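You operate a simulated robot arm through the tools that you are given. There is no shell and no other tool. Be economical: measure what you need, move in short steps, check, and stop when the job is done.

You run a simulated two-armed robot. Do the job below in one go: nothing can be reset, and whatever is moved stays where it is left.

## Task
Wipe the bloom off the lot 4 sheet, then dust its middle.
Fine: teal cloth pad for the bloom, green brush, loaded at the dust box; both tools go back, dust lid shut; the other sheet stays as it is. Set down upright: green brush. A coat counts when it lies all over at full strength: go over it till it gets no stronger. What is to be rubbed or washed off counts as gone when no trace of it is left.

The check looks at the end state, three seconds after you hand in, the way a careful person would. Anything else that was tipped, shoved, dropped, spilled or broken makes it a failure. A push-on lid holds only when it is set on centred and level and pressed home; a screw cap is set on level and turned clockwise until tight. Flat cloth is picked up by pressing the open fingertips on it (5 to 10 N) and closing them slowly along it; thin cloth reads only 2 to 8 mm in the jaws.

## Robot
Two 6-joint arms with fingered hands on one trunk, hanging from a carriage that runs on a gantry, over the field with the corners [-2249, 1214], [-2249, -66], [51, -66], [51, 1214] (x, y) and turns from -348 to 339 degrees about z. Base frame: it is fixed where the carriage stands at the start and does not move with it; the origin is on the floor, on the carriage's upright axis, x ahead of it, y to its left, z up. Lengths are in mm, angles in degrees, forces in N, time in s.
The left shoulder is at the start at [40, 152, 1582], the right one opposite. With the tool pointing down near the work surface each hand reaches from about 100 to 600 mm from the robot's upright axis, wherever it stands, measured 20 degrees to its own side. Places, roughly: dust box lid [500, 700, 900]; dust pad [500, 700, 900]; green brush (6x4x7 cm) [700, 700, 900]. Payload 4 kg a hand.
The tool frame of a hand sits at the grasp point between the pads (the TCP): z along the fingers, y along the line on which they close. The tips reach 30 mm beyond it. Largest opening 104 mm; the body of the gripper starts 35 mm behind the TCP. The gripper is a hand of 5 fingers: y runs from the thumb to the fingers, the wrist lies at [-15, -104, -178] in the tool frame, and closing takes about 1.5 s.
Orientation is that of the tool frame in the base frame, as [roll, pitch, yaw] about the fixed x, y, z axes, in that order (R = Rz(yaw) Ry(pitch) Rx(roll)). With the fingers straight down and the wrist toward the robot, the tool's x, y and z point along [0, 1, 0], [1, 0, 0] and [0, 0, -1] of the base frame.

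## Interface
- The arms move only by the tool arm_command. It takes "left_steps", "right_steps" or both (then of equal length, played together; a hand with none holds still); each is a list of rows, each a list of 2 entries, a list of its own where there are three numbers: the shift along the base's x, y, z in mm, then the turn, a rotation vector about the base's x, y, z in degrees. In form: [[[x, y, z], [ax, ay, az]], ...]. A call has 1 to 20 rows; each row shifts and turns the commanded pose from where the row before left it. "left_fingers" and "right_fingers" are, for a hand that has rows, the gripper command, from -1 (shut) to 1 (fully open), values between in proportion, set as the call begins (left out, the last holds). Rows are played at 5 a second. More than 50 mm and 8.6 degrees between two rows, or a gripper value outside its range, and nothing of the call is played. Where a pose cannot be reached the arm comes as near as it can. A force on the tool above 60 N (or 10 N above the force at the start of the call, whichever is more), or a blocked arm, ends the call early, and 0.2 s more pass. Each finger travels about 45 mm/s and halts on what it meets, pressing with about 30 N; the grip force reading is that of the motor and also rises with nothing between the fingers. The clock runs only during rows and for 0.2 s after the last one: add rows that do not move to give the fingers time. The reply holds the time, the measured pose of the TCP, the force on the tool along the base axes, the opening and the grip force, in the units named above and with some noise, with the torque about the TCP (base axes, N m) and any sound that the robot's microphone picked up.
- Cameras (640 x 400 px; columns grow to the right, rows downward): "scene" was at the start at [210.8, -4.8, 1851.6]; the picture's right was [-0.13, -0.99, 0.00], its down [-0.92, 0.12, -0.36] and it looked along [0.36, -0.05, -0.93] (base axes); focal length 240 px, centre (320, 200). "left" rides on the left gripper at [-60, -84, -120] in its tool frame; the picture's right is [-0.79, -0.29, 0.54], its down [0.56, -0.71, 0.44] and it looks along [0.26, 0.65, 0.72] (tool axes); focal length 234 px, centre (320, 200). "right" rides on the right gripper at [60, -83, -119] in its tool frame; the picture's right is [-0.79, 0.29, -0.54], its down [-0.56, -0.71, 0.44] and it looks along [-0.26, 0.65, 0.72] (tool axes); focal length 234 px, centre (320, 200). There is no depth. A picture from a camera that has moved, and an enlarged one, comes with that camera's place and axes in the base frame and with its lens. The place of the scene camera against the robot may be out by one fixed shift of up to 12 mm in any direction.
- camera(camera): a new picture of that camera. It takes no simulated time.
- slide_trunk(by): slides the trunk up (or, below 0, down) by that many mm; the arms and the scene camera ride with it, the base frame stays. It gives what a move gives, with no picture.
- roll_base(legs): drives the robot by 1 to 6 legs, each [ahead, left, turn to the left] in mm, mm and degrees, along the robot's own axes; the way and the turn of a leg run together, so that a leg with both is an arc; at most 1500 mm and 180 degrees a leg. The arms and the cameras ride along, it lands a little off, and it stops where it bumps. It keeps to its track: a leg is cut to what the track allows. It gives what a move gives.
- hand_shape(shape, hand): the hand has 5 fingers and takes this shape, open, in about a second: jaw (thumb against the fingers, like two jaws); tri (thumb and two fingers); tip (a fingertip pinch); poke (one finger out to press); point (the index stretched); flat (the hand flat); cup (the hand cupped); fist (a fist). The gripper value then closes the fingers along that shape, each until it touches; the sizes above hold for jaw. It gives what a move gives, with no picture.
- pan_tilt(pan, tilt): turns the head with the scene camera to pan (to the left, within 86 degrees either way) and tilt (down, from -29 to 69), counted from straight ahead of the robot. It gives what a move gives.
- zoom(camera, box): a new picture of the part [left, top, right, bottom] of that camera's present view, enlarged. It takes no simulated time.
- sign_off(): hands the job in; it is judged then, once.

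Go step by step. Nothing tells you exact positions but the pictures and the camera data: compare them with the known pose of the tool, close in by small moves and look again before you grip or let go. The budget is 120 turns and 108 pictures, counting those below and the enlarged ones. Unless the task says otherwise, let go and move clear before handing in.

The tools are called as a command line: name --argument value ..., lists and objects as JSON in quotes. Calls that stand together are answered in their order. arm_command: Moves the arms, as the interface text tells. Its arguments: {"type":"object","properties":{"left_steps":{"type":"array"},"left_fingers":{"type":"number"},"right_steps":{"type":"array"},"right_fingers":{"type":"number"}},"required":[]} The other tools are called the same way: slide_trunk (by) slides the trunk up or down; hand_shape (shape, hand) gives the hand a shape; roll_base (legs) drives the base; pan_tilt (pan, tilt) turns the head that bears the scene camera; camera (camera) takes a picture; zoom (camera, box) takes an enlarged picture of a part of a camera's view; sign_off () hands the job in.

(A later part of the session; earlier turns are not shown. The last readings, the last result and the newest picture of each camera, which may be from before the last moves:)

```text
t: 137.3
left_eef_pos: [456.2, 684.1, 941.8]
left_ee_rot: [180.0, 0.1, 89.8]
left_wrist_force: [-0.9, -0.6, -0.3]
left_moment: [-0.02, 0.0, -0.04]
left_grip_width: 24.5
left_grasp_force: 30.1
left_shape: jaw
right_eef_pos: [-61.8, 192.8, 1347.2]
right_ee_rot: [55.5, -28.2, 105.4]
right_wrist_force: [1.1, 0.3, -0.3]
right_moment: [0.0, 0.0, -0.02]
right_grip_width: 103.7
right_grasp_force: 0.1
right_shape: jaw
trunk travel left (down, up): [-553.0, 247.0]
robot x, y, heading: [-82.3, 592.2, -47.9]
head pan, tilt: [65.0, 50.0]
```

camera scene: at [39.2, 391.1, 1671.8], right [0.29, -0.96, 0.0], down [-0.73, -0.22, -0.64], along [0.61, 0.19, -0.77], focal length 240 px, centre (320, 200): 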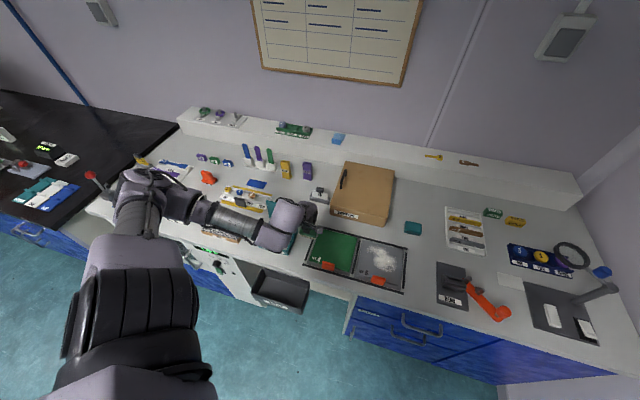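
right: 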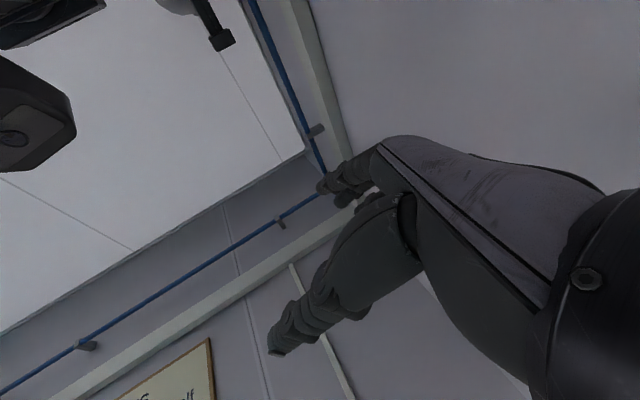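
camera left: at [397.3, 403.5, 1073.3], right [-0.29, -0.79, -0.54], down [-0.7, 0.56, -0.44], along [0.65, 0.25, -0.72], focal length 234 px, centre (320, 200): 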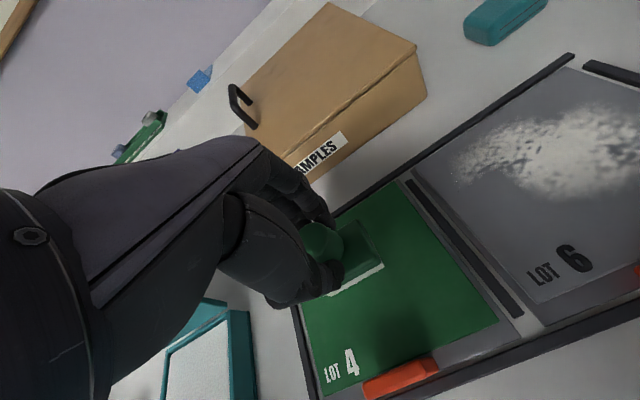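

arm_command --left_steps '[[[0, 0, -2], [0, 0, 0]], [[0, 0, -2], [0, 0, 0]], [[0, 0, 0], [0, 0, 0]]]'

```text
t: 138.1
left_eef_pos: [458.0, 683.8, 938.1]
left_ee_rot: [179.9, 0.0, 89.8]
left_wrist_force: [-1.8, 1.8, 7.4]
left_moment: [-0.01, -0.1, 0.01]
left_grip_width: 24.6
left_grasp_force: 30.2
left_shape: jaw
right_eef_pos: [-60.8, 193.6, 1346.8]
right_ee_rot: [55.7, -28.1, 105.4]
right_wrist_force: [0.3, -0.3, 0.3]
right_moment: [-0.01, 0.0, 0.02]
right_grip_width: 103.7
right_grasp_force: 0.1
right_shape: jaw
trunk travel left (down, up): [-553.0, 247.0]
robot x, y, heading: [-81.4, 595.3, -48.1]
head pan, tilt: [65.0, 50.0]
```

arm_command --left_steps '[[[-8, 0, 0], [0, 0, 0]], [[16, 0, 0], [0, 0, 0]], [[-8, 0, 0], [0, 0, 0]], [[0, 10, 0], [0, 0, 0]], [[0, -20, 0], [0, 0, 0]], [[0, 10, 0], [0, 0, 0]], [[-8, 0, 0], [0, 0, 0]], [[16, 0, 0], [0, 0, 0]], [[-8, 0, 0], [0, 0, 0]], [[0, 0, 15], [0, 0, 0]], [[0, 0, 25], [0, 0, 0]], [[0, 0, 0], [0, 0, 0]]]'

roll_base --legs '[[175, -122, 0]]'

arm_command --left_steps '[[[0, 0, -25], [0, 0, 0]], [[0, 0, -20], [0, 0, 0]], [[0, 0, -6], [0, 0, 0]], [[0, 0, 0], [0, 0, 0]]]'

```text
t: 140.7
left_eef_pos: [457.2, 684.2, 975.5]
left_ee_rot: [-179.9, 0.2, 89.9]
left_wrist_force: [-0.1, 0.1, -1.1]
left_moment: [0.01, 0.02, -0.02]
left_grip_width: 24.6
left_grasp_force: 30.3
left_shape: jaw
right_eef_pos: [-60.8, 193.0, 1347.0]
right_ee_rot: [55.5, -28.2, 105.5]
right_wrist_force: [0.4, 0.4, -1.0]
right_moment: [0.0, -0.02, 0.03]
right_grip_width: 103.9
right_grasp_force: 0.1
right_shape: jaw
trunk travel left (down, up): [-553.0, 247.0]
robot x, y, heading: [-81.6, 593.9, -48.1]
head pan, tilt: [65.0, 50.0]
```

```text
t: 142.3
left_eef_pos: [485.0, 470.9, 976.5]
left_ee_rot: [-179.9, 0.1, 89.8]
left_wrist_force: [0.1, -0.2, -0.3]
left_moment: [0.02, 0.0, 0.0]
left_grip_width: 24.5
left_grasp_force: 30.1
left_shape: jaw
right_eef_pos: [-32.4, -19.3, 1347.7]
right_ee_rot: [55.5, -28.0, 105.6]
right_wrist_force: [0.5, 0.3, -0.7]
right_moment: [-0.01, -0.05, 0.04]
right_grip_width: 104.0
right_grasp_force: 0.1
right_shape: jaw
trunk travel left (down, up): [-553.0, 247.0]
robot x, y, heading: [-50.6, 383.1, -47.9]
head pan, tilt: [65.0, 50.0]
```

```text
t: 143.3
left_eef_pos: [485.7, 471.7, 924.7]
left_ee_rot: [180.0, 0.0, 89.8]
left_wrist_force: [-0.1, 0.3, -1.7]
left_moment: [-0.05, 0.03, 0.0]
left_grip_width: 24.5
left_grasp_force: 29.5
left_shape: jaw
right_eef_pos: [-33.6, -18.9, 1348.1]
right_ee_rot: [55.6, -28.1, 105.4]
right_wrist_force: [-0.3, -0.6, -1.0]
right_moment: [0.03, 0.02, 0.0]
right_grip_width: 103.9
right_grasp_force: 0.1
right_shape: jaw
trunk travel left (down, up): [-553.0, 247.0]
robot x, y, heading: [-51.8, 383.8, -48.0]
head pan, tilt: [65.0, 50.0]
```

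arm_command --left_steps '[[[0, 0, -3], [0, 0, 0]], [[0, 0, -2], [0, 0, 0]], [[0, 0, -1], [0, 0, 0]], [[0, 0, 0], [0, 0, 0]]]'

```text
t: 144.3
left_eef_pos: [486.1, 472.1, 920.3]
left_ee_rot: [179.9, 0.2, 89.8]
left_wrist_force: [0.6, 0.5, -0.5]
left_moment: [-0.03, 0.01, 0.0]
left_grip_width: 24.5
left_grasp_force: 29.9
left_shape: jaw
right_eef_pos: [-32.8, -18.5, 1347.3]
right_ee_rot: [55.6, -28.1, 105.4]
right_wrist_force: [0.2, 0.7, -0.5]
right_moment: [0.02, 0.02, 0.02]
right_grip_width: 103.9
right_grasp_force: 0.0
right_shape: jaw
trunk travel left (down, up): [-553.0, 247.0]
robot x, y, heading: [-52.5, 383.9, -48.1]
head pan, tilt: [65.0, 50.0]
```

arm_command --left_steps '[[[0, 0, -1.5], [0, 0, 0]], [[0, 0, -1.5], [0, 0, 0]], [[0, 0, 0], [0, 0, 0]]]'

```text
t: 145.1
left_eef_pos: [486.9, 471.8, 916.7]
left_ee_rot: [180.0, 0.1, 89.6]
left_wrist_force: [-2.2, 1.0, 6.5]
left_moment: [-0.03, -0.09, 0.04]
left_grip_width: 24.6
left_grasp_force: 30.0
left_shape: jaw
right_eef_pos: [-32.8, -17.9, 1347.4]
right_ee_rot: [55.6, -28.1, 105.5]
right_wrist_force: [-0.2, 0.2, -0.4]
right_moment: [0.0, 0.01, 0.04]
right_grip_width: 103.9
right_grasp_force: 0.0
right_shape: jaw
trunk travel left (down, up): [-553.0, 247.0]
robot x, y, heading: [-53.1, 383.4, -48.2]
head pan, tilt: [65.0, 50.0]
```

Contact. A full stroke pattern over the middle.

arm_command --left_steps '[[[16, 0, 0], [0, 0, 0]], [[0, 16, 0], [0, 0, 0]], [[-15, 0, 0], [0, 0, 0]], [[-15, 0, 0], [0, 0, 0]], [[-14, 0, 0], [0, 0, 0]], [[0, -14, 0], [0, 0, 0]], [[15, 0, 0], [0, 0, 0]], [[15, 0, 0], [0, 0, 0]], [[14, 0, 0], [0, 0, 0]], [[0, -14, 0], [0, 0, 0]], [[-15, 0, 0], [0, 0, 0]], [[-15, 0, 0], [0, 0, 0]], [[-14, 0, 0], [0, 0, 0]], [[0, -14, 0], [0, 0, 0]], [[15, 0, 0], [0, 0, 0]], [[15, 0, 0], [0, 0, 0]], [[14, 0, 0], [0, 0, 0]], [[0, 20, 0], [0, 0, 0]], [[-20, 0, 0], [0, 0, 0]], [[0, 0, 0], [0, 0, 0]]]'

arm_command --left_steps '[[[0, 0, 30], [0, 0, 0]], [[0, 0, 30], [0, 0, 0]], [[0, 0, 0], [0, 0, 0]]]'

roll_base --legs '[[-74, 67, 0]]'

zoom --camera "left" --box '[340, 100, 640, 400]'

```text
t: 149.3
left_eef_pos: [482.8, 466.6, 916.7]
left_ee_rot: [179.9, 0.2, 89.7]
left_wrist_force: [-0.1, -0.5, 10.6]
left_moment: [-0.08, 0.01, 0.0]
left_grip_width: 24.0
left_grasp_force: 30.1
left_shape: jaw
right_eef_pos: [-32.5, -18.8, 1347.5]
right_ee_rot: [55.6, -28.0, 105.5]
right_wrist_force: [0.2, 0.5, 0.1]
right_moment: [0.0, 0.0, -0.02]
right_grip_width: 103.8
right_grasp_force: 0.1
right_shape: jaw
trunk travel left (down, up): [-553.0, 247.0]
robot x, y, heading: [-50.4, 383.0, -48.0]
head pan, tilt: [65.0, 50.0]
```

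```text
t: 150.1
left_eef_pos: [480.5, 466.7, 976.4]
left_ee_rot: [-179.9, 0.1, 89.8]
left_wrist_force: [0.1, 0.6, -1.2]
left_moment: [0.01, 0.01, -0.02]
left_grip_width: 24.2
left_grasp_force: 30.1
left_shape: jaw
right_eef_pos: [-32.8, -18.7, 1347.5]
right_ee_rot: [55.6, -28.1, 105.4]
right_wrist_force: [0.0, 0.0, -0.3]
right_moment: [0.0, 0.05, 0.02]
right_grip_width: 103.6
right_grasp_force: 0.1
right_shape: jaw
trunk travel left (down, up): [-553.0, 247.0]
robot x, y, heading: [-52.5, 379.9, -48.2]
head pan, tilt: [65.0, 50.0]
```

```text
t: 151.3
left_eef_pos: [480.9, 566.2, 976.6]
left_ee_rot: [-180.0, 0.2, 89.7]
left_wrist_force: [0.3, -0.1, -0.6]
left_moment: [-0.03, 0.01, -0.01]
left_grip_width: 24.3
left_grasp_force: 29.4
left_shape: jaw
right_eef_pos: [-34.3, 80.1, 1347.5]
right_ee_rot: [55.7, -28.1, 105.4]
right_wrist_force: [0.3, 0.6, -0.3]
right_moment: [0.01, 0.01, -0.02]
right_grip_width: 103.8
right_grasp_force: 0.1
right_shape: jaw
trunk travel left (down, up): [-553.0, 247.0]
robot x, y, heading: [-55.5, 480.3, -48.1]
head pan, tilt: [65.0, 50.0]
```

```text
1.33 times, centred on (490, 250) of left
camera zoom: at [396.4, 506.0, 1097.3], right [-0.29, -0.79, -0.54], down [-0.7, 0.56, -0.44], along [0.65, 0.25, -0.72], focal length 312 px, centre (93, 133)
```

zoom: 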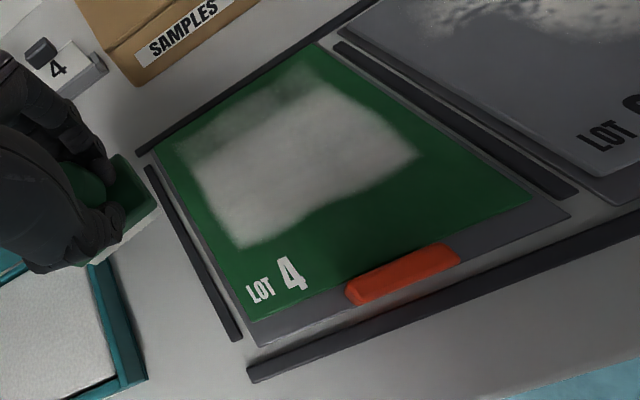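

A good coat now lies at x≈450–520. I reload once more to extend toward the near side (down to x≈435) and even it to full strength.

roll_base --legs '[[-103, 62, 0]]'

arm_command --left_steps '[[[0, 0, -20], [0, 0, 0]], [[0, 0, -15], [0, 0, 0]], [[0, 0, -3], [0, 0, 0]], [[0, 0, -2], [0, 0, 0]], [[0, 0, 0], [0, 0, 0]]]'

```text
t: 152.5
left_eef_pos: [457.1, 685.2, 976.4]
left_ee_rot: [-180.0, 0.1, 89.8]
left_wrist_force: [0.1, 0.8, -0.9]
left_moment: [0.01, -0.02, 0.0]
left_grip_width: 24.1
left_grasp_force: 30.1
left_shape: jaw
right_eef_pos: [-58.4, 198.7, 1347.8]
right_ee_rot: [55.6, -28.1, 105.5]
right_wrist_force: [-0.1, 0.5, -0.2]
right_moment: [0.01, -0.02, -0.05]
right_grip_width: 103.9
right_grasp_force: 0.0
right_shape: jaw
trunk travel left (down, up): [-553.0, 247.0]
robot x, y, heading: [-76.1, 599.7, -47.8]
head pan, tilt: [65.0, 50.0]
```

```text
t: 153.7
left_eef_pos: [458.1, 683.4, 935.6]
left_ee_rot: [180.0, 0.0, 89.8]
left_wrist_force: [0.2, -0.7, -0.7]
left_moment: [-0.02, 0.0, -0.01]
left_grip_width: 24.3
left_grasp_force: 30.4
left_shape: jaw
right_eef_pos: [-56.3, 197.8, 1347.1]
right_ee_rot: [55.6, -28.0, 105.6]
right_wrist_force: [-0.3, 0.9, -0.1]
right_moment: [0.04, 0.03, 0.04]
right_grip_width: 103.8
right_grasp_force: 0.1
right_shape: jaw
trunk travel left (down, up): [-553.0, 247.0]
robot x, y, heading: [-78.6, 599.1, -47.9]
head pan, tilt: [65.0, 50.0]
```

arm_command --left_steps '[[[0, 0, -1.5], [0, 0, 0]], [[0, 0, -1], [0, 0, 0]], [[-8, 0, -1], [0, 0, 0]], [[16, 0, 0], [0, 0, 0]], [[-8, 0, 0], [0, 0, 0]], [[0, 10, 0], [0, 0, 0]], [[0, -20, 0], [0, 0, 0]], [[0, 10, 0], [0, 0, 0]], [[-8, 0, 0], [0, 0, 0]], [[16, 0, 0], [0, 0, 0]], [[-8, 0, 0], [0, 0, 0]], [[0, 0, 0], [0, 0, 0]]]'

```text
t: 156.3
left_eef_pos: [460.5, 683.7, 934.1]
left_ee_rot: [179.7, 0.1, 89.9]
left_wrist_force: [1.8, -4.7, 23.8]
left_moment: [-0.28, -0.04, -0.11]
left_grip_width: 25.1
left_grasp_force: 30.0
left_shape: jaw
right_eef_pos: [-54.1, 198.8, 1347.8]
right_ee_rot: [55.4, -28.0, 105.7]
right_wrist_force: [-0.3, 0.0, -0.2]
right_moment: [0.03, 0.0, 0.03]
right_grip_width: 103.9
right_grasp_force: 0.0
right_shape: jaw
trunk travel left (down, up): [-553.0, 247.0]
robot x, y, heading: [-75.1, 598.8, -47.8]
head pan, tilt: [65.0, 50.0]
```

arm_command --left_steps '[[[0, 0, 17], [0, 0, 0]], [[0, 0, 25], [0, 0, 0]], [[0, 0, 0], [0, 0, 0]]]'

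roll_base --legs '[[166, -136, 0]]'

arm_command --left_steps '[[[0, 0, -25], [0, 0, 0]], [[0, 0, -25], [0, 0, 0]], [[0, 0, -5], [0, 0, 0]], [[0, 0, -2], [0, 0, 0]], [[0, 0, 0], [0, 0, 0]]]'

```text
t: 157.1
left_eef_pos: [456.4, 683.4, 974.2]
left_ee_rot: [-180.0, 0.1, 89.9]
left_wrist_force: [0.1, -0.3, -1.6]
left_moment: [0.01, 0.0, 0.04]
left_grip_width: 24.8
left_grasp_force: 29.7
left_shape: jaw
right_eef_pos: [-57.3, 199.3, 1347.4]
right_ee_rot: [55.5, -28.2, 105.4]
right_wrist_force: [-0.5, -0.2, 0.6]
right_moment: [0.02, 0.01, 0.0]
right_grip_width: 103.8
right_grasp_force: 0.0
right_shape: jaw
trunk travel left (down, up): [-553.0, 247.0]
robot x, y, heading: [-76.1, 600.5, -47.9]
head pan, tilt: [65.0, 50.0]
```

```text
t: 158.8
left_eef_pos: [467.5, 467.1, 975.4]
left_ee_rot: [180.0, 0.1, 89.8]
left_wrist_force: [0.3, -0.3, -2.0]
left_moment: [-0.01, 0.02, 0.01]
left_grip_width: 24.8
left_grasp_force: 29.9
left_shape: jaw
right_eef_pos: [-45.8, -18.4, 1348.2]
right_ee_rot: [55.7, -28.1, 105.3]
right_wrist_force: [0.2, -1.2, 0.2]
right_moment: [-0.01, 0.0, 0.04]
right_grip_width: 103.8
right_grasp_force: 0.0
right_shape: jaw
trunk travel left (down, up): [-553.0, 247.0]
robot x, y, heading: [-66.2, 382.0, -48.3]
head pan, tilt: [65.0, 50.0]
```

```text
t: 160.0
left_eef_pos: [466.9, 467.1, 918.3]
left_ee_rot: [-180.0, 0.1, 89.7]
left_wrist_force: [-0.2, 0.5, -0.9]
left_moment: [-0.01, -0.03, -0.03]
left_grip_width: 24.5
left_grasp_force: 29.8
left_shape: jaw
right_eef_pos: [-47.3, -17.9, 1347.2]
right_ee_rot: [55.5, -28.1, 105.4]
right_wrist_force: [0.0, -0.1, -0.5]
right_moment: [-0.03, 0.01, -0.01]
right_grip_width: 103.8
right_grasp_force: 0.0
right_shape: jaw
trunk travel left (down, up): [-553.0, 247.0]
robot x, y, heading: [-67.9, 382.9, -48.0]
head pan, tilt: [65.0, 50.0]
```

arm_command --left_steps '[[[0, 0, -1.5], [0, 0, 0]], [[0, 0, -1.5], [0, 0, 0]], [[0, 0, -1], [0, 0, 0]], [[0, 0, 0], [0, 0, 0]]]'

```text
t: 161.0
left_eef_pos: [468.3, 466.9, 915.7]
left_ee_rot: [180.0, 0.1, 89.7]
left_wrist_force: [-6.7, 1.5, 23.3]
left_moment: [-0.12, 0.47, -0.03]
left_grip_width: 24.3
left_grasp_force: 29.9
left_shape: jaw
right_eef_pos: [-47.2, -17.4, 1347.6]
right_ee_rot: [55.6, -28.1, 105.4]
right_wrist_force: [-0.6, 0.3, -0.9]
right_moment: [0.0, 0.0, 0.0]
right_grip_width: 103.9
right_grasp_force: 0.0
right_shape: jaw
trunk travel left (down, up): [-553.0, 247.0]
robot x, y, heading: [-68.2, 380.0, -47.9]
head pan, tilt: [65.0, 50.0]
```

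arm_command --left_steps '[[[-10, 0, 1], [0, 0, 0]], [[-11, 0, 0], [0, 0, 0]], [[0, 22, 0], [0, 0, 0]], [[0, -22, 0], [0, 0, 0]], [[0, -22, 0], [0, 0, 0]], [[14, 0, 0], [0, 0, 0]], [[0, 22, 0], [0, 0, 0]], [[0, 22, 0], [0, 0, 0]], [[-14, 0, 0], [0, 0, 0]], [[0, -22, 0], [0, 0, 0]], [[0, -22, 0], [0, 0, 0]], [[15, 0, 0], [0, 0, 0]], [[15, 0, 0], [0, 0, 0]], [[15, 0, 0], [0, 0, 0]], [[15, 0, 0], [0, 0, 0]], [[0, 22, 0], [0, 0, 0]], [[0, 22, 0], [0, 0, 0]], [[-20, 0, 0], [0, 0, 0]], [[0, -22, 0], [0, 0, 0]], [[0, 0, 0], [0, 0, 0]]]'

arm_command --left_steps '[[[0, 0, 30], [0, 0, 0]], [[0, 0, 30], [0, 0, 0]], [[0, 0, 0], [0, 0, 0]]]'

roll_base --legs '[[-74, 67, 0]]'

zoom --camera "left" --box '[340, 100, 640, 400]'

```text
t: 165.2
left_eef_pos: [485.6, 466.5, 916.6]
left_ee_rot: [-180.0, 0.1, 89.7]
left_wrist_force: [-0.6, 0.1, -0.6]
left_moment: [-0.04, -0.02, -0.03]
left_grip_width: 22.7
left_grasp_force: 30.0
left_shape: jaw
right_eef_pos: [-46.9, -18.3, 1347.0]
right_ee_rot: [55.6, -28.2, 105.3]
right_wrist_force: [0.4, -0.7, 0.9]
right_moment: [0.01, 0.03, -0.04]
right_grip_width: 104.2
right_grasp_force: 0.0
right_shape: jaw
trunk travel left (down, up): [-553.0, 247.0]
robot x, y, heading: [-65.6, 381.4, -47.9]
head pan, tilt: [65.0, 50.0]
```

```text
t: 166.0
left_eef_pos: [485.8, 468.0, 973.1]
left_ee_rot: [-179.9, 0.2, 89.7]
left_wrist_force: [0.8, 0.1, -0.8]
left_moment: [-0.04, 0.01, 0.0]
left_grip_width: 22.3
left_grasp_force: 30.2
left_shape: jaw
right_eef_pos: [-47.2, -19.3, 1346.9]
right_ee_rot: [55.6, -28.1, 105.3]
right_wrist_force: [-0.3, -1.0, -0.3]
right_moment: [0.01, 0.02, 0.03]
right_grip_width: 103.9
right_grasp_force: 0.2
right_shape: jaw
trunk travel left (down, up): [-553.0, 247.0]
robot x, y, heading: [-62.9, 382.3, -47.9]
head pan, tilt: [65.0, 50.0]
```

```text
t: 167.2
left_eef_pos: [488.6, 569.6, 974.4]
left_ee_rot: [-180.0, 0.1, 89.7]
left_wrist_force: [-0.3, 0.0, -0.5]
left_moment: [-0.03, -0.01, 0.01]
left_grip_width: 22.1
left_grasp_force: 29.9
left_shape: jaw
right_eef_pos: [-44.7, 83.6, 1349.1]
right_ee_rot: [55.7, -28.0, 105.5]
right_wrist_force: [-0.1, -0.2, -0.2]
right_moment: [0.01, 0.02, 0.01]
right_grip_width: 103.7
right_grasp_force: 0.0
right_shape: jaw
trunk travel left (down, up): [-553.0, 247.0]
robot x, y, heading: [-63.7, 484.0, -48.2]
head pan, tilt: [65.0, 50.0]
```

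```text
1.33 times, centred on (490, 250) of left
camera zoom: at [404.2, 509.9, 1095.0], right [-0.29, -0.79, -0.54], down [-0.7, 0.56, -0.44], along [0.65, 0.25, -0.72], focal length 312 px, centre (93, 133)
```

zoom: 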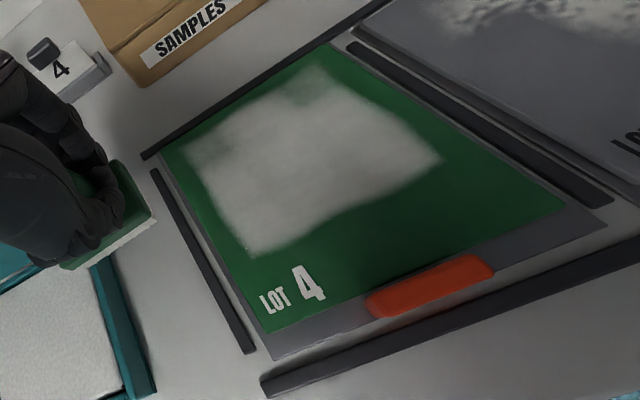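

The coat fills a zone about x 449–541, y 407–522 with faint spots near the far edge. I check how the brush sits in the hand, then reload for another full pass.

roll_base --legs '[[-107, 57, 0]]'

zoom --camera "left" --box '[250, 160, 490, 380]'

```text
t: 168.4
left_eef_pos: [461.2, 684.9, 974.4]
left_ee_rot: [179.9, 0.2, 89.7]
left_wrist_force: [-0.9, 0.4, -1.8]
left_moment: [-0.02, -0.01, 0.0]
left_grip_width: 22.3
left_grasp_force: 29.8
left_shape: jaw
right_eef_pos: [-72.3, 199.4, 1347.3]
right_ee_rot: [55.5, -28.1, 105.4]
right_wrist_force: [-0.5, 0.0, -0.7]
right_moment: [0.04, -0.02, -0.05]
right_grip_width: 104.0
right_grasp_force: 0.0
right_shape: jaw
trunk travel left (down, up): [-553.0, 247.0]
robot x, y, heading: [-92.4, 599.2, -48.2]
head pan, tilt: [65.0, 50.0]
```

```text
1.82 times, centred on (370, 270) of left
camera zoom: at [376.6, 625.7, 1095.0], right [-0.29, -0.79, -0.54], down [-0.7, 0.56, -0.44], along [0.65, 0.25, -0.72], focal length 426 px, centre (229, 73)
```

zoom: 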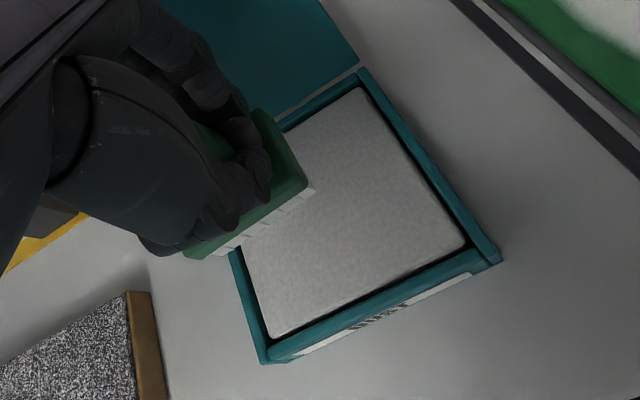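

The brush has crept in the grip. I'll set it down on the dust pad, recentre and regrip.

arm_command --left_steps '[[[0, 0, -20], [0, 0, 0]], [[0, 0, -16], [0, 0, 0]], [[0, 0, -3], [0, 0, 0]], [[0, 0, -1.5], [0, 0, 0]], [[0, 0, 0], [0, 0, 0]]]'

```text
t: 169.6
left_eef_pos: [461.4, 684.8, 933.5]
left_ee_rot: [180.0, 0.0, 89.7]
left_wrist_force: [0.3, 0.6, -1.1]
left_moment: [-0.03, 0.04, 0.02]
left_grip_width: 22.1
left_grasp_force: 29.5
left_shape: jaw
right_eef_pos: [-71.4, 200.0, 1347.9]
right_ee_rot: [55.6, -28.1, 105.4]
right_wrist_force: [0.0, 0.0, 0.5]
right_moment: [-0.01, 0.02, -0.02]
right_grip_width: 103.9
right_grasp_force: 0.1
right_shape: jaw
trunk travel left (down, up): [-553.0, 247.0]
robot x, y, heading: [-93.1, 599.2, -48.2]
head pan, tilt: [65.0, 50.0]
```

arm_command --left_steps '[[[0, 0, -1.5], [0, 0, 0]], [[0, 0, -1], [0, 0, 0]], [[0, 0, 0], [0, 0, 0]]]'

```text
t: 170.4
left_eef_pos: [463.6, 684.2, 932.2]
left_ee_rot: [180.0, 0.2, 89.6]
left_wrist_force: [-3.8, 1.0, 17.9]
left_moment: [-0.06, 0.13, -0.01]
left_grip_width: 22.7
left_grasp_force: 29.9
left_shape: jaw
right_eef_pos: [-72.7, 198.4, 1347.4]
right_ee_rot: [55.5, -28.1, 105.5]
right_wrist_force: [0.6, 0.1, 0.1]
right_moment: [-0.02, 0.04, 0.0]
right_grip_width: 104.0
right_grasp_force: 0.0
right_shape: jaw
trunk travel left (down, up): [-553.0, 247.0]
robot x, y, heading: [-89.9, 598.8, -48.2]
head pan, tilt: [65.0, 50.0]
```

arm_command --left_steps '[[[0, 0, 0.5], [0, 0, 0]], [[0, 0, 0], [0, 0, 0]], [[0, 0, 0], [0, 0, 0]], [[0, 0, 0], [0, 0, 0]], [[0, 0, 20], [0, 0, 0]], [[0, 0, 25], [0, 0, 0]], [[0, 0, 15], [0, 0, 0]], [[0, 0, 0], [0, 0, 0]]]' --left_fingers -0.1

camera --camera "left"

```text
t: 172.2
left_eef_pos: [458.0, 678.5, 990.9]
left_ee_rot: [-179.9, 0.1, 89.8]
left_wrist_force: [-0.3, 0.2, -0.7]
left_moment: [-0.03, 0.03, -0.02]
left_grip_width: 47.3
left_grasp_force: 0.1
left_shape: jaw
left hand out of reach, approached as far as the arm can: row 7
right_eef_pos: [-71.6, 200.4, 1348.3]
right_ee_rot: [55.6, -28.1, 105.3]
right_wrist_force: [0.9, 0.2, 0.0]
right_moment: [-0.01, -0.01, -0.01]
right_grip_width: 103.8
right_grasp_force: 0.1
right_shape: jaw
trunk travel left (down, up): [-553.0, 247.0]
robot x, y, heading: [-92.0, 600.4, -48.0]
head pan, tilt: [65.0, 50.0]
```

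```text
31 pictures are left
camera left: at [374.0, 618.5, 1110.7], right [-0.29, -0.79, -0.54], down [-0.7, 0.56, -0.44], along [0.65, 0.25, -0.72], focal length 234 px, centre (320, 200)
```

left: 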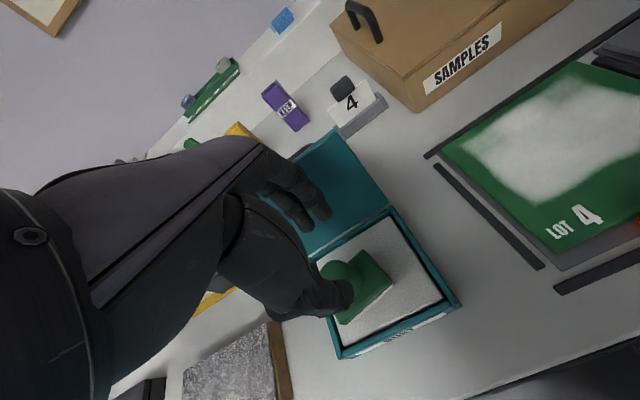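

The brush stands upright on the pad at about [450,687], yawed ~9°. I lower a bit and align the hand to regrip deeper on the knob.

arm_command --left_steps '[[[0, 0, -10], [0, 0, 5]], [[0, 0, -10], [0, 0, 4]], [[0, 0, 0], [0, 0, 0]]]' --left_fingers 0.1

zoom --camera "left" --box '[240, 180, 480, 380]'

```text
t: 173.0
left_eef_pos: [458.5, 676.5, 969.6]
left_ee_rot: [-180.0, 0.1, 98.6]
left_wrist_force: [0.5, -0.4, -0.5]
left_moment: [0.01, 0.0, 0.04]
left_grip_width: 56.8
left_grasp_force: 0.0
left_shape: jaw
right_eef_pos: [-73.0, 198.4, 1347.3]
right_ee_rot: [55.5, -28.1, 105.4]
right_wrist_force: [0.0, 0.7, 0.2]
right_moment: [0.0, -0.01, 0.02]
right_grip_width: 103.9
right_grasp_force: 0.0
right_shape: jaw
trunk travel left (down, up): [-553.0, 247.0]
robot x, y, heading: [-90.9, 602.9, -47.9]
head pan, tilt: [65.0, 50.0]
```

```text
2.00 times, centred on (360, 280) of left
camera zoom: at [384.0, 605.4, 1090.6], right [-0.17, -0.82, -0.54], down [-0.78, 0.44, -0.44], along [0.6, 0.35, -0.72], focal length 468 px, centre (240, 40)
```

zoom: 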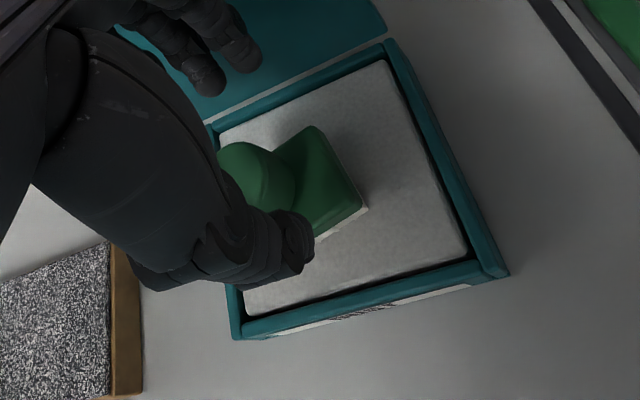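

arm_command --left_steps '[[[-5, 5, 0], [0, 0, 0]], [[-3, 4, -12], [0, 0, 0]], [[0, 0, 0], [0, 0, 0]]]'

zoom --camera "left" --box '[240, 180, 480, 380]'

```text
t: 173.8
left_eef_pos: [450.4, 687.7, 957.0]
left_ee_rot: [180.0, 0.2, 98.7]
left_wrist_force: [0.2, 0.4, 0.0]
left_moment: [-0.04, -0.02, 0.0]
left_grip_width: 56.6
left_grasp_force: 0.2
left_shape: jaw
right_eef_pos: [-72.5, 199.6, 1347.2]
right_ee_rot: [55.7, -28.1, 105.3]
right_wrist_force: [0.3, -0.2, -0.6]
right_moment: [0.0, 0.01, 0.02]
right_grip_width: 104.0
right_grasp_force: 0.0
right_shape: jaw
trunk travel left (down, up): [-553.0, 247.0]
robot x, y, heading: [-93.6, 597.7, -47.9]
head pan, tilt: [65.0, 50.0]
```

```text
2.00 times, centred on (360, 280) of left
camera zoom: at [376.2, 615.0, 1078.9], right [-0.17, -0.82, -0.54], down [-0.78, 0.44, -0.44], along [0.6, 0.35, -0.72], focal length 468 px, centre (240, 40)
```

zoom: 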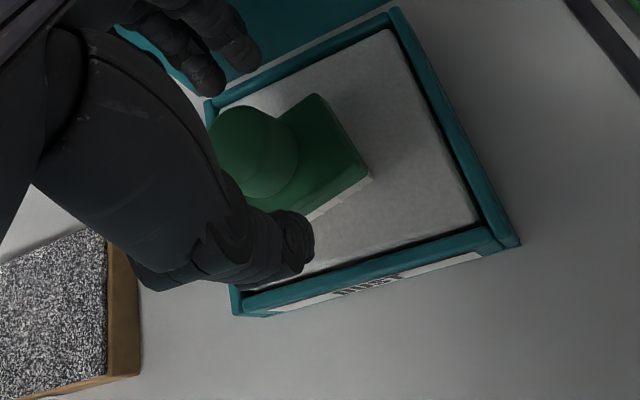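

arm_command --left_steps '[[[-3, -2, -10], [0, 0, 0]], [[0, 0, -8], [0, 0, 0]], [[0, 0, -3], [0, 0, 0]], [[0, 0, 0], [0, 0, 0]]]'

arm_command --left_steps '[[[0, 0, 0], [0, 0, 0]], [[0, 0, 0], [0, 0, 0]], [[0, 0, 0], [0, 0, 0]], [[0, 0, 0], [0, 0, 0]], [[0, 0, 0], [0, 0, 0]], [[0, 0, 0], [0, 0, 0]]]' --left_fingers -1

zoom --camera "left" --box '[240, 180, 480, 380]'

```text
t: 174.8
left_eef_pos: [445.8, 683.7, 935.7]
left_ee_rot: [180.0, 0.1, 98.8]
left_wrist_force: [-0.2, 0.0, 0.5]
left_moment: [0.0, 0.03, 0.01]
left_grip_width: 56.8
left_grasp_force: 0.1
left_shape: jaw
right_eef_pos: [-72.1, 198.9, 1347.5]
right_ee_rot: [55.7, -28.1, 105.4]
right_wrist_force: [0.7, 0.6, 1.0]
right_moment: [-0.04, 0.01, -0.02]
right_grip_width: 103.9
right_grasp_force: 0.1
right_shape: jaw
trunk travel left (down, up): [-553.0, 247.0]
robot x, y, heading: [-90.7, 598.5, -48.2]
head pan, tilt: [65.0, 50.0]
```

```text
t: 176.2
left_eef_pos: [447.1, 685.2, 936.4]
left_ee_rot: [-180.0, 0.1, 98.6]
left_wrist_force: [-0.1, -0.2, 1.5]
left_moment: [0.02, -0.01, 0.0]
left_grip_width: 22.3
left_grasp_force: 29.7
left_shape: jaw
right_eef_pos: [-72.8, 199.0, 1347.8]
right_ee_rot: [55.6, -28.1, 105.4]
right_wrist_force: [0.1, -0.8, -0.2]
right_moment: [0.02, -0.01, 0.01]
right_grip_width: 103.8
right_grasp_force: 0.1
right_shape: jaw
trunk travel left (down, up): [-553.0, 247.0]
robot x, y, heading: [-91.1, 599.6, -48.2]
head pan, tilt: [65.0, 50.0]
```

```text
2.00 times, centred on (360, 280) of left
camera zoom: at [372.2, 613.2, 1057.2], right [-0.17, -0.82, -0.54], down [-0.78, 0.44, -0.44], along [0.6, 0.35, -0.72], focal length 468 px, centre (240, 40)
```

zoom: 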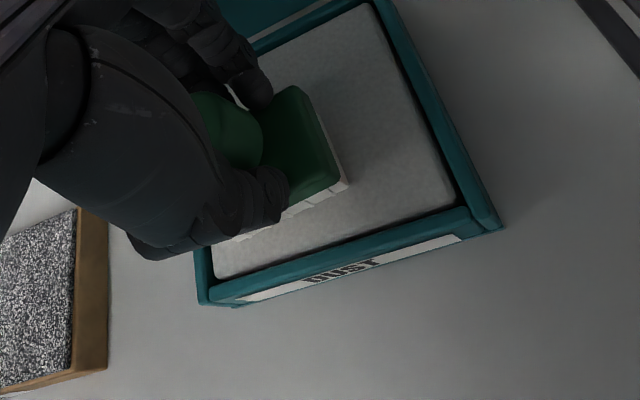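

Good, centred, aligned grip. I rub to load again and return over the sheet, hand yawed back to 90°.

arm_command --left_steps '[[[10, 0, -1], [0, 0, 0]], [[10, 0, 0], [0, 0, 0]], [[-10, 0, 0], [0, 0, 0]], [[0, 8, 0], [0, 0, 0]], [[0, -16, 0], [0, 0, 0]], [[0, 8, 0], [0, 0, 0]], [[10, 0, 0], [0, 0, 0]], [[-12, 0, 0], [0, 0, 0]], [[0, 0, 20], [0, 0, 0]], [[2, 0, 20], [0, 0, -4.5]], [[0, 0, 0], [0, 0, -4.3]], [[0, 0, 0], [0, 0, 0]]]'

roll_base --legs '[[181, -113, 0]]'

arm_command --left_steps '[[[0, 0, -25], [0, 0, 0]], [[0, 0, -25], [0, 0, 0]], [[0, 0, -3], [0, 0, 0]], [[0, 0, 0], [0, 0, 0]]]'

```text
t: 178.8
left_eef_pos: [455.3, 684.9, 975.4]
left_ee_rot: [180.0, 0.0, 89.8]
left_wrist_force: [1.5, 0.0, -0.6]
left_moment: [0.0, 0.06, 0.02]
left_grip_width: 21.2
left_grasp_force: 29.8
left_shape: jaw
right_eef_pos: [-71.6, 198.2, 1348.1]
right_ee_rot: [55.6, -28.1, 105.5]
right_wrist_force: [-0.7, 0.4, 0.1]
right_moment: [0.03, 0.04, 0.01]
right_grip_width: 103.9
right_grasp_force: 0.1
right_shape: jaw
trunk travel left (down, up): [-553.0, 247.0]
robot x, y, heading: [-89.3, 600.8, -48.4]
head pan, tilt: [65.0, 50.0]
```

```text
t: 180.5
left_eef_pos: [494.3, 472.8, 974.6]
left_ee_rot: [-180.0, 0.1, 89.7]
left_wrist_force: [-0.4, 0.0, -0.9]
left_moment: [0.03, -0.01, 0.0]
left_grip_width: 21.2
left_grasp_force: 30.3
left_shape: jaw
right_eef_pos: [-35.8, -11.4, 1346.9]
right_ee_rot: [55.6, -28.1, 105.2]
right_wrist_force: [0.1, 0.4, -0.9]
right_moment: [-0.05, 0.01, 0.0]
right_grip_width: 103.9
right_grasp_force: 0.2
right_shape: jaw
trunk travel left (down, up): [-553.0, 247.0]
robot x, y, heading: [-55.5, 392.8, -48.3]
head pan, tilt: [65.0, 50.0]
```

```text
t: 181.5
left_eef_pos: [493.9, 473.3, 921.3]
left_ee_rot: [-179.8, 0.1, 89.7]
left_wrist_force: [0.2, 0.5, -0.5]
left_moment: [0.0, -0.02, 0.0]
left_grip_width: 21.5
left_grasp_force: 30.2
left_shape: jaw
right_eef_pos: [-37.1, -11.0, 1346.9]
right_ee_rot: [55.6, -28.1, 105.2]
right_wrist_force: [0.1, 0.6, 0.4]
right_moment: [0.0, 0.04, -0.01]
right_grip_width: 104.0
right_grasp_force: 0.0
right_shape: jaw
trunk travel left (down, up): [-553.0, 247.0]
robot x, y, heading: [-51.6, 392.6, -48.3]
head pan, tilt: [65.0, 50.0]
```

arm_command --left_steps '[[[0, 0, -2], [0, 0, 0]], [[0, 0, -2], [0, 0, 0]], [[0, 0, -1], [0, 0, 0]], [[0, 0, 0], [0, 0, 0]]]'

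```text
t: 182.5
left_eef_pos: [495.2, 472.7, 916.7]
left_ee_rot: [180.0, 0.2, 89.7]
left_wrist_force: [-0.3, 0.1, -0.4]
left_moment: [0.04, 0.03, 0.0]
left_grip_width: 21.1
left_grasp_force: 29.9
left_shape: jaw
right_eef_pos: [-35.4, -9.2, 1347.2]
right_ee_rot: [55.7, -28.1, 105.2]
right_wrist_force: [0.4, -0.7, -0.3]
right_moment: [-0.02, 0.02, 0.03]
right_grip_width: 103.8
right_grasp_force: 0.1
right_shape: jaw
trunk travel left (down, up): [-553.0, 247.0]
robot x, y, heading: [-52.7, 387.4, -48.3]
head pan, tilt: [65.0, 50.0]
```

arm_command --left_steps '[[[0, 0, -1.5], [0, 0, 0]], [[0, 0, -1.5], [0, 0, 0]], [[0, 0, 0], [0, 0, 0]]]'

```text
t: 183.3
left_eef_pos: [496.3, 472.7, 916.2]
left_ee_rot: [179.8, 0.2, 89.6]
left_wrist_force: [-5.2, 1.4, 22.1]
left_moment: [0.08, 0.06, 0.08]
left_grip_width: 21.8
left_grasp_force: 30.5
left_shape: jaw
right_eef_pos: [-36.4, -11.1, 1347.2]
right_ee_rot: [55.6, -28.2, 105.2]
right_wrist_force: [-0.1, -0.2, -1.0]
right_moment: [0.02, 0.01, -0.03]
right_grip_width: 103.9
right_grasp_force: 0.0
right_shape: jaw
trunk travel left (down, up): [-553.0, 247.0]
robot x, y, heading: [-51.3, 390.2, -48.6]
head pan, tilt: [65.0, 50.0]
```

arm_command --left_steps '[[[13, 0, 1], [0, 0, 0]], [[12, 0, 0], [0, 0, 0]], [[0, 18, 0], [0, 0, 0]], [[0, -18, 0], [0, 0, 0]], [[0, -18, 0], [0, 0, 0]], [[0, -18, 0], [0, 0, 0]], [[-14, 0, 0], [0, 0, 0]], [[0, 18, 0], [0, 0, 0]], [[0, 18, 0], [0, 0, 0]], [[0, 18, 0], [0, 0, 0]], [[-14, 0, 0], [0, 0, 0]], [[0, -18, 0], [0, 0, 0]], [[0, -18, 0], [0, 0, 0]], [[0, -18, 0], [0, 0, 0]], [[-14, 0, 0], [0, 0, 0]], [[0, 18, 0], [0, 0, 0]], [[0, 18, 0], [0, 0, 0]], [[0, 18, 0], [0, 0, 0]], [[-12, 0, 0], [0, 0, 0]], [[0, -18, 0], [0, 0, 0]]]'

arm_command --left_steps '[[[0, -18, 0], [0, 0, 0]], [[0, -18, 0], [0, 0, 0]], [[14, 0, 0], [0, 0, 0]], [[14, 0, 0], [0, 0, 0]], [[14, 0, 0], [0, 0, 0]], [[12, 0, 0], [0, 0, 0]], [[0, 18, 0], [0, 0, 0]], [[0, 18, 0], [0, 0, 0]], [[0, 0, 30], [0, 0, 0]], [[0, 0, 30], [0, 0, 0]], [[0, 0, 0], [0, 0, 0]]]'

roll_base --legs '[[-74, 67, 0]]'

zoom --camera "left" --box '[340, 100, 640, 400]'

```text
t: 187.5
left_eef_pos: [464.6, 475.0, 914.7]
left_ee_rot: [-179.8, -0.1, 89.9]
left_wrist_force: [3.2, 2.6, 8.7]
left_moment: [0.15, -0.29, 0.05]
left_grip_width: 18.9
left_grasp_force: 30.4
left_shape: jaw
right_eef_pos: [-35.7, -11.6, 1347.1]
right_ee_rot: [55.5, -28.1, 105.3]
right_wrist_force: [-1.5, 0.8, -0.3]
right_moment: [-0.02, 0.01, 0.0]
right_grip_width: 103.9
right_grasp_force: 0.1
right_shape: jaw
trunk travel left (down, up): [-553.0, 247.0]
robot x, y, heading: [-54.8, 387.2, -48.3]
head pan, tilt: [65.0, 50.0]
```

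```text
t: 189.9
left_eef_pos: [518.6, 473.4, 974.1]
left_ee_rot: [-179.9, 0.1, 89.8]
left_wrist_force: [-0.2, 0.3, -0.3]
left_moment: [-0.01, -0.01, -0.02]
left_grip_width: 16.7
left_grasp_force: 29.8
left_shape: jaw
right_eef_pos: [-37.2, -12.4, 1347.7]
right_ee_rot: [55.6, -28.2, 105.2]
right_wrist_force: [0.5, 0.0, -0.7]
right_moment: [0.0, 0.0, -0.03]
right_grip_width: 103.9
right_grasp_force: 0.2
right_shape: jaw
trunk travel left (down, up): [-553.0, 247.0]
robot x, y, heading: [-54.0, 392.1, -48.3]
head pan, tilt: [65.0, 50.0]
```

```text
t: 191.0
left_eef_pos: [520.6, 570.0, 974.3]
left_ee_rot: [-180.0, 0.1, 89.6]
left_wrist_force: [0.5, -5.8, 0.8]
left_moment: [0.17, 0.01, -0.13]
left_grip_width: 16.8
left_grasp_force: 29.5
left_shape: jaw
right_eef_pos: [-35.1, 87.5, 1347.5]
right_ee_rot: [55.6, -28.0, 105.1]
right_wrist_force: [-0.6, 0.2, -0.1]
right_moment: [-0.01, 0.04, -0.02]
right_grip_width: 103.9
right_grasp_force: 0.0
right_shape: jaw
trunk travel left (down, up): [-553.0, 247.0]
robot x, y, heading: [-51.4, 488.1, -48.5]
head pan, tilt: [65.0, 50.0]
```

```text
1.33 times, centred on (490, 250) of left
camera zoom: at [435.2, 511.7, 1095.3], right [-0.29, -0.79, -0.54], down [-0.7, 0.56, -0.44], along [0.65, 0.25, -0.72], focal length 312 px, centre (93, 133)
```

zoom: 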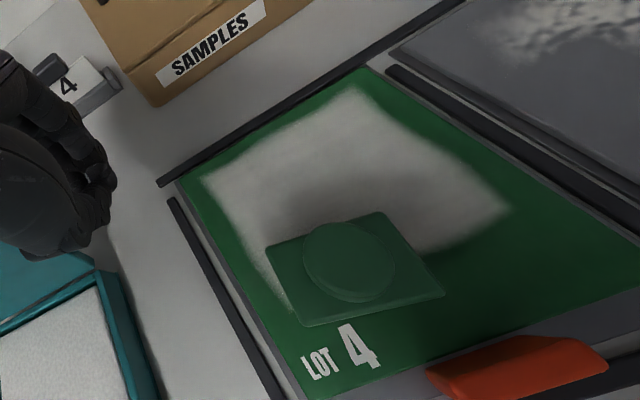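

The coat looks full, but the brush slipped out and stands upright on the sheet's near-left corner at about [453,489] (yawed ≈ -11°). The hand also touches something lightly, so I move it off towards the right, open it, and then go above the brush.

arm_command --left_steps '[[[0, -15, 0], [0, 0, 0]], [[0, -20, 5], [0, 0, 0]], [[0, 0, 0], [0, 0, 0]]]'

camera --camera "left"

camera --camera "scene"

```text
t: 191.8
left_eef_pos: [521.4, 537.5, 980.5]
left_ee_rot: [179.9, 0.1, 89.6]
left_wrist_force: [0.4, 0.0, -0.1]
left_moment: [0.0, 0.0, -0.02]
left_grip_width: 16.7
left_grasp_force: 29.9
left_shape: jaw
right_eef_pos: [-35.1, 89.0, 1348.0]
right_ee_rot: [55.7, -28.1, 104.9]
right_wrist_force: [-0.1, 0.9, 0.3]
right_moment: [0.0, -0.01, -0.01]
right_grip_width: 104.1
right_grasp_force: 0.0
right_shape: jaw
trunk travel left (down, up): [-553.0, 247.0]
robot x, y, heading: [-50.1, 491.0, -48.6]
head pan, tilt: [65.0, 50.0]
```

```text
26 pictures are left
camera left: at [436.3, 477.8, 1100.6], right [-0.29, -0.79, -0.54], down [-0.7, 0.56, -0.44], along [0.65, 0.25, -0.72], focal length 234 px, centre (320, 200)
```

left: 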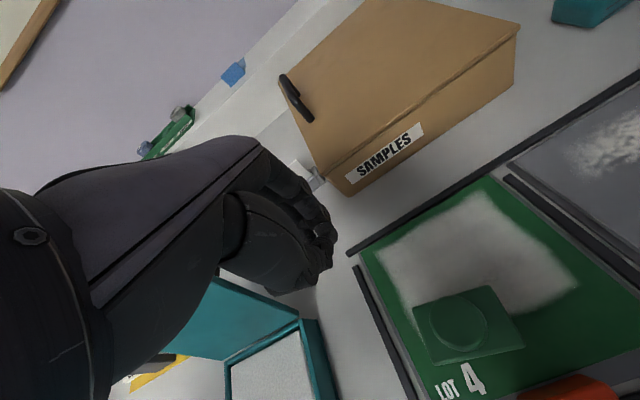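

```text
25 pictures are left
camera scene: at [122.8, 393.8, 1672.0], right [0.29, -0.96, 0.0], down [-0.73, -0.22, -0.64], along [0.62, 0.18, -0.77], focal length 240 px, centre (320, 200)
```

scene: 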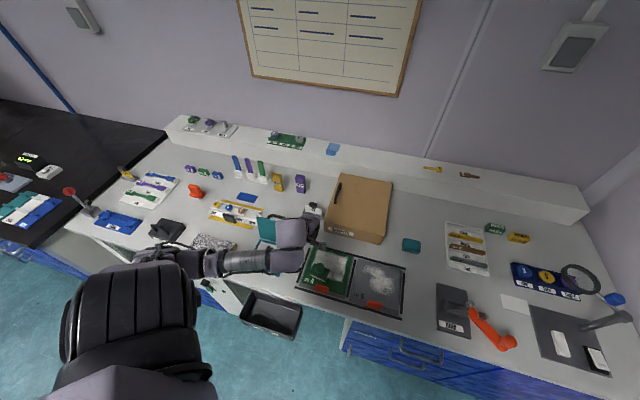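

roll_base --legs '[[-9, -83, 0]]'

arm_command --left_steps '[[[0, 0, 0], [0, 0, -5.5]], [[0, 0, 0], [0, 0, -5.5]], [[0, 0, 0], [0, 0, 0]], [[0, 0, 0], [0, 0, 0]]]' --left_fingers 0.2

zoom --camera "left" --box '[200, 160, 520, 400]'

```text
t: 192.9
left_eef_pos: [451.0, 488.1, 979.3]
left_ee_rot: [-179.9, 0.1, 89.6]
left_wrist_force: [0.1, -0.4, 0.0]
left_moment: [-0.01, -0.04, -0.04]
left_grip_width: 16.8
left_grasp_force: 29.7
left_shape: jaw
right_eef_pos: [-105.2, 38.8, 1346.8]
right_ee_rot: [55.7, -28.0, 105.1]
right_wrist_force: [-0.3, 0.9, -0.1]
right_moment: [0.0, 0.01, 0.02]
right_grip_width: 103.8
right_grasp_force: 0.0
right_shape: jaw
trunk travel left (down, up): [-553.0, 247.0]
robot x, y, heading: [-121.0, 440.9, -48.5]
head pan, tilt: [65.0, 50.0]
```

```text
t: 193.9
left_eef_pos: [452.1, 487.8, 979.2]
left_ee_rot: [179.9, 0.0, 78.5]
left_wrist_force: [-0.5, -0.7, -0.1]
left_moment: [0.04, -0.01, -0.01]
left_grip_width: 61.8
left_grasp_force: 0.0
left_shape: jaw
right_eef_pos: [-104.5, 39.4, 1347.4]
right_ee_rot: [55.6, -28.1, 105.2]
right_wrist_force: [-0.3, 0.2, 0.1]
right_moment: [0.01, -0.01, -0.04]
right_grip_width: 103.7
right_grasp_force: 0.0
right_shape: jaw
trunk travel left (down, up): [-553.0, 247.0]
robot x, y, heading: [-122.1, 442.4, -48.5]
head pan, tilt: [65.0, 50.0]
```

```text
1.67 times, centred on (360, 280) of left
camera zoom: at [357.7, 445.2, 1100.5], right [-0.44, -0.72, -0.54], down [-0.58, 0.69, -0.44], along [0.68, 0.12, -0.72], focal length 390 px, centre (253, 67)
```

zoom: 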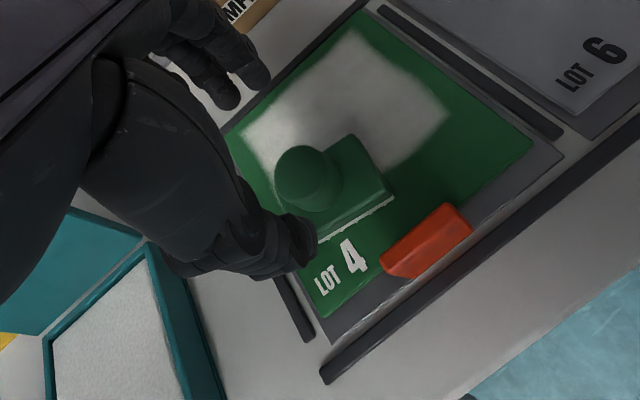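

The brush is upright with the knob at about [449,487]. I lower and grip it.

arm_command --left_steps '[[[-2, 0, -25], [0, 0, 0]], [[-1, 0, -20], [0, 0, 0]], [[0, 0, -12], [0, 0, 0]], [[0, 0, 0], [0, 0, 0]]]'

zoom --camera "left" --box '[240, 160, 480, 360]'

```text
t: 194.9
left_eef_pos: [449.9, 487.5, 921.6]
left_ee_rot: [180.0, 0.1, 78.4]
left_wrist_force: [-0.1, 0.3, -0.9]
left_moment: [0.01, 0.0, 0.0]
left_grip_width: 62.0
left_grasp_force: 0.1
left_shape: jaw
right_eef_pos: [-104.9, 40.0, 1347.3]
right_ee_rot: [55.6, -28.2, 105.0]
right_wrist_force: [0.4, 0.1, 1.1]
right_moment: [0.04, -0.01, -0.01]
right_grip_width: 103.8
right_grasp_force: 0.0
right_shape: jaw
trunk travel left (down, up): [-553.0, 247.0]
robot x, y, heading: [-123.3, 438.4, -48.6]
head pan, tilt: [65.0, 50.0]
```

```text
2.00 times, centred on (360, 260) of left
camera zoom: at [355.6, 445.6, 1042.8], right [-0.44, -0.72, -0.54], down [-0.58, 0.69, -0.44], along [0.68, 0.12, -0.72], focal length 468 px, centre (240, 80)
```

zoom: 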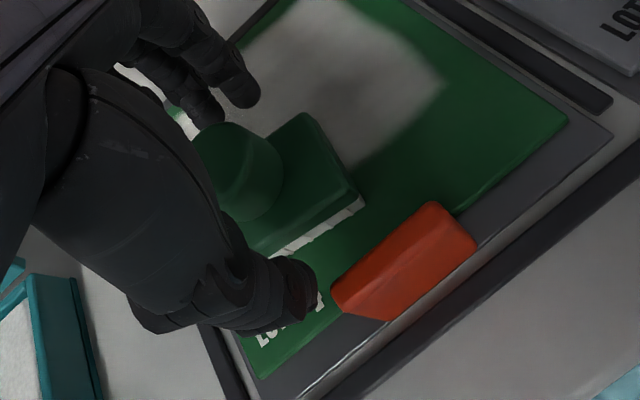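

arm_command --left_steps '[[[0, 0, -2], [0, 0, 0]], [[0, 0, 0], [0, 0, 0]], [[0, 0, 0], [0, 0, 0]], [[0, 0, 0], [0, 0, 0]], [[0, 0, 0], [0, 0, 0]], [[0, 0, 0], [0, 0, 0]], [[0, 0, 0], [0, 0, 0]]]' --left_fingers -1

arm_command --left_steps '[[[0, 0, 15], [0, 0, 0]], [[0, 0, 20], [0, 0, 0]], [[0, 0, 20], [0, 0, 0]], [[0, 0, 0], [0, 0, 0]]]'

camera --camera "left"

```text
t: 196.5
left_eef_pos: [450.7, 487.1, 920.9]
left_ee_rot: [180.0, 0.0, 78.6]
left_wrist_force: [0.4, 0.6, 0.6]
left_moment: [-0.02, 0.0, -0.03]
left_grip_width: 23.7
left_grasp_force: 29.7
left_shape: jaw
right_eef_pos: [-104.3, 39.7, 1347.5]
right_ee_rot: [55.5, -28.1, 105.1]
right_wrist_force: [-0.8, -0.2, -0.3]
right_moment: [-0.02, -0.01, 0.0]
right_grip_width: 104.0
right_grasp_force: 0.0
right_shape: jaw
trunk travel left (down, up): [-553.0, 247.0]
robot x, y, heading: [-121.8, 439.0, -48.1]
head pan, tilt: [65.0, 50.0]
```

```text
t: 197.5
left_eef_pos: [448.6, 486.8, 975.0]
left_ee_rot: [-179.9, 0.1, 78.6]
left_wrist_force: [0.0, 1.1, -0.1]
left_moment: [-0.03, -0.03, -0.02]
left_grip_width: 23.8
left_grasp_force: 30.3
left_shape: jaw
right_eef_pos: [-104.5, 39.5, 1348.4]
right_ee_rot: [55.6, -28.1, 105.1]
right_wrist_force: [-0.3, 0.3, 0.7]
right_moment: [-0.02, -0.01, 0.03]
right_grip_width: 103.7
right_grasp_force: 0.1
right_shape: jaw
trunk travel left (down, up): [-553.0, 247.0]
robot x, y, heading: [-122.0, 440.3, -48.7]
head pan, tilt: [65.0, 50.0]
```

```text
22 pictures are left
camera left: at [354.3, 445.0, 1096.4], right [-0.44, -0.72, -0.54], down [-0.58, 0.69, -0.44], along [0.68, 0.12, -0.72], focal length 234 px, centre (320, 200)
```

left: 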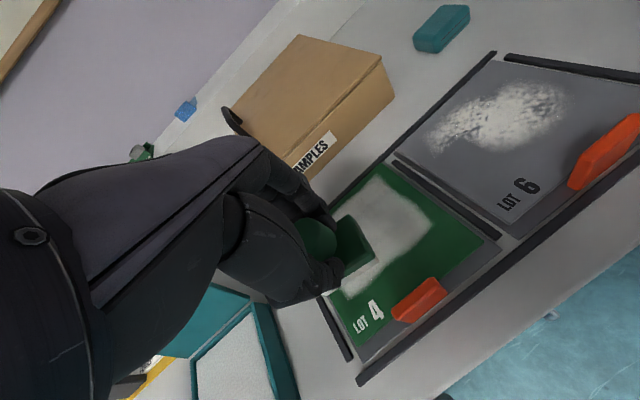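

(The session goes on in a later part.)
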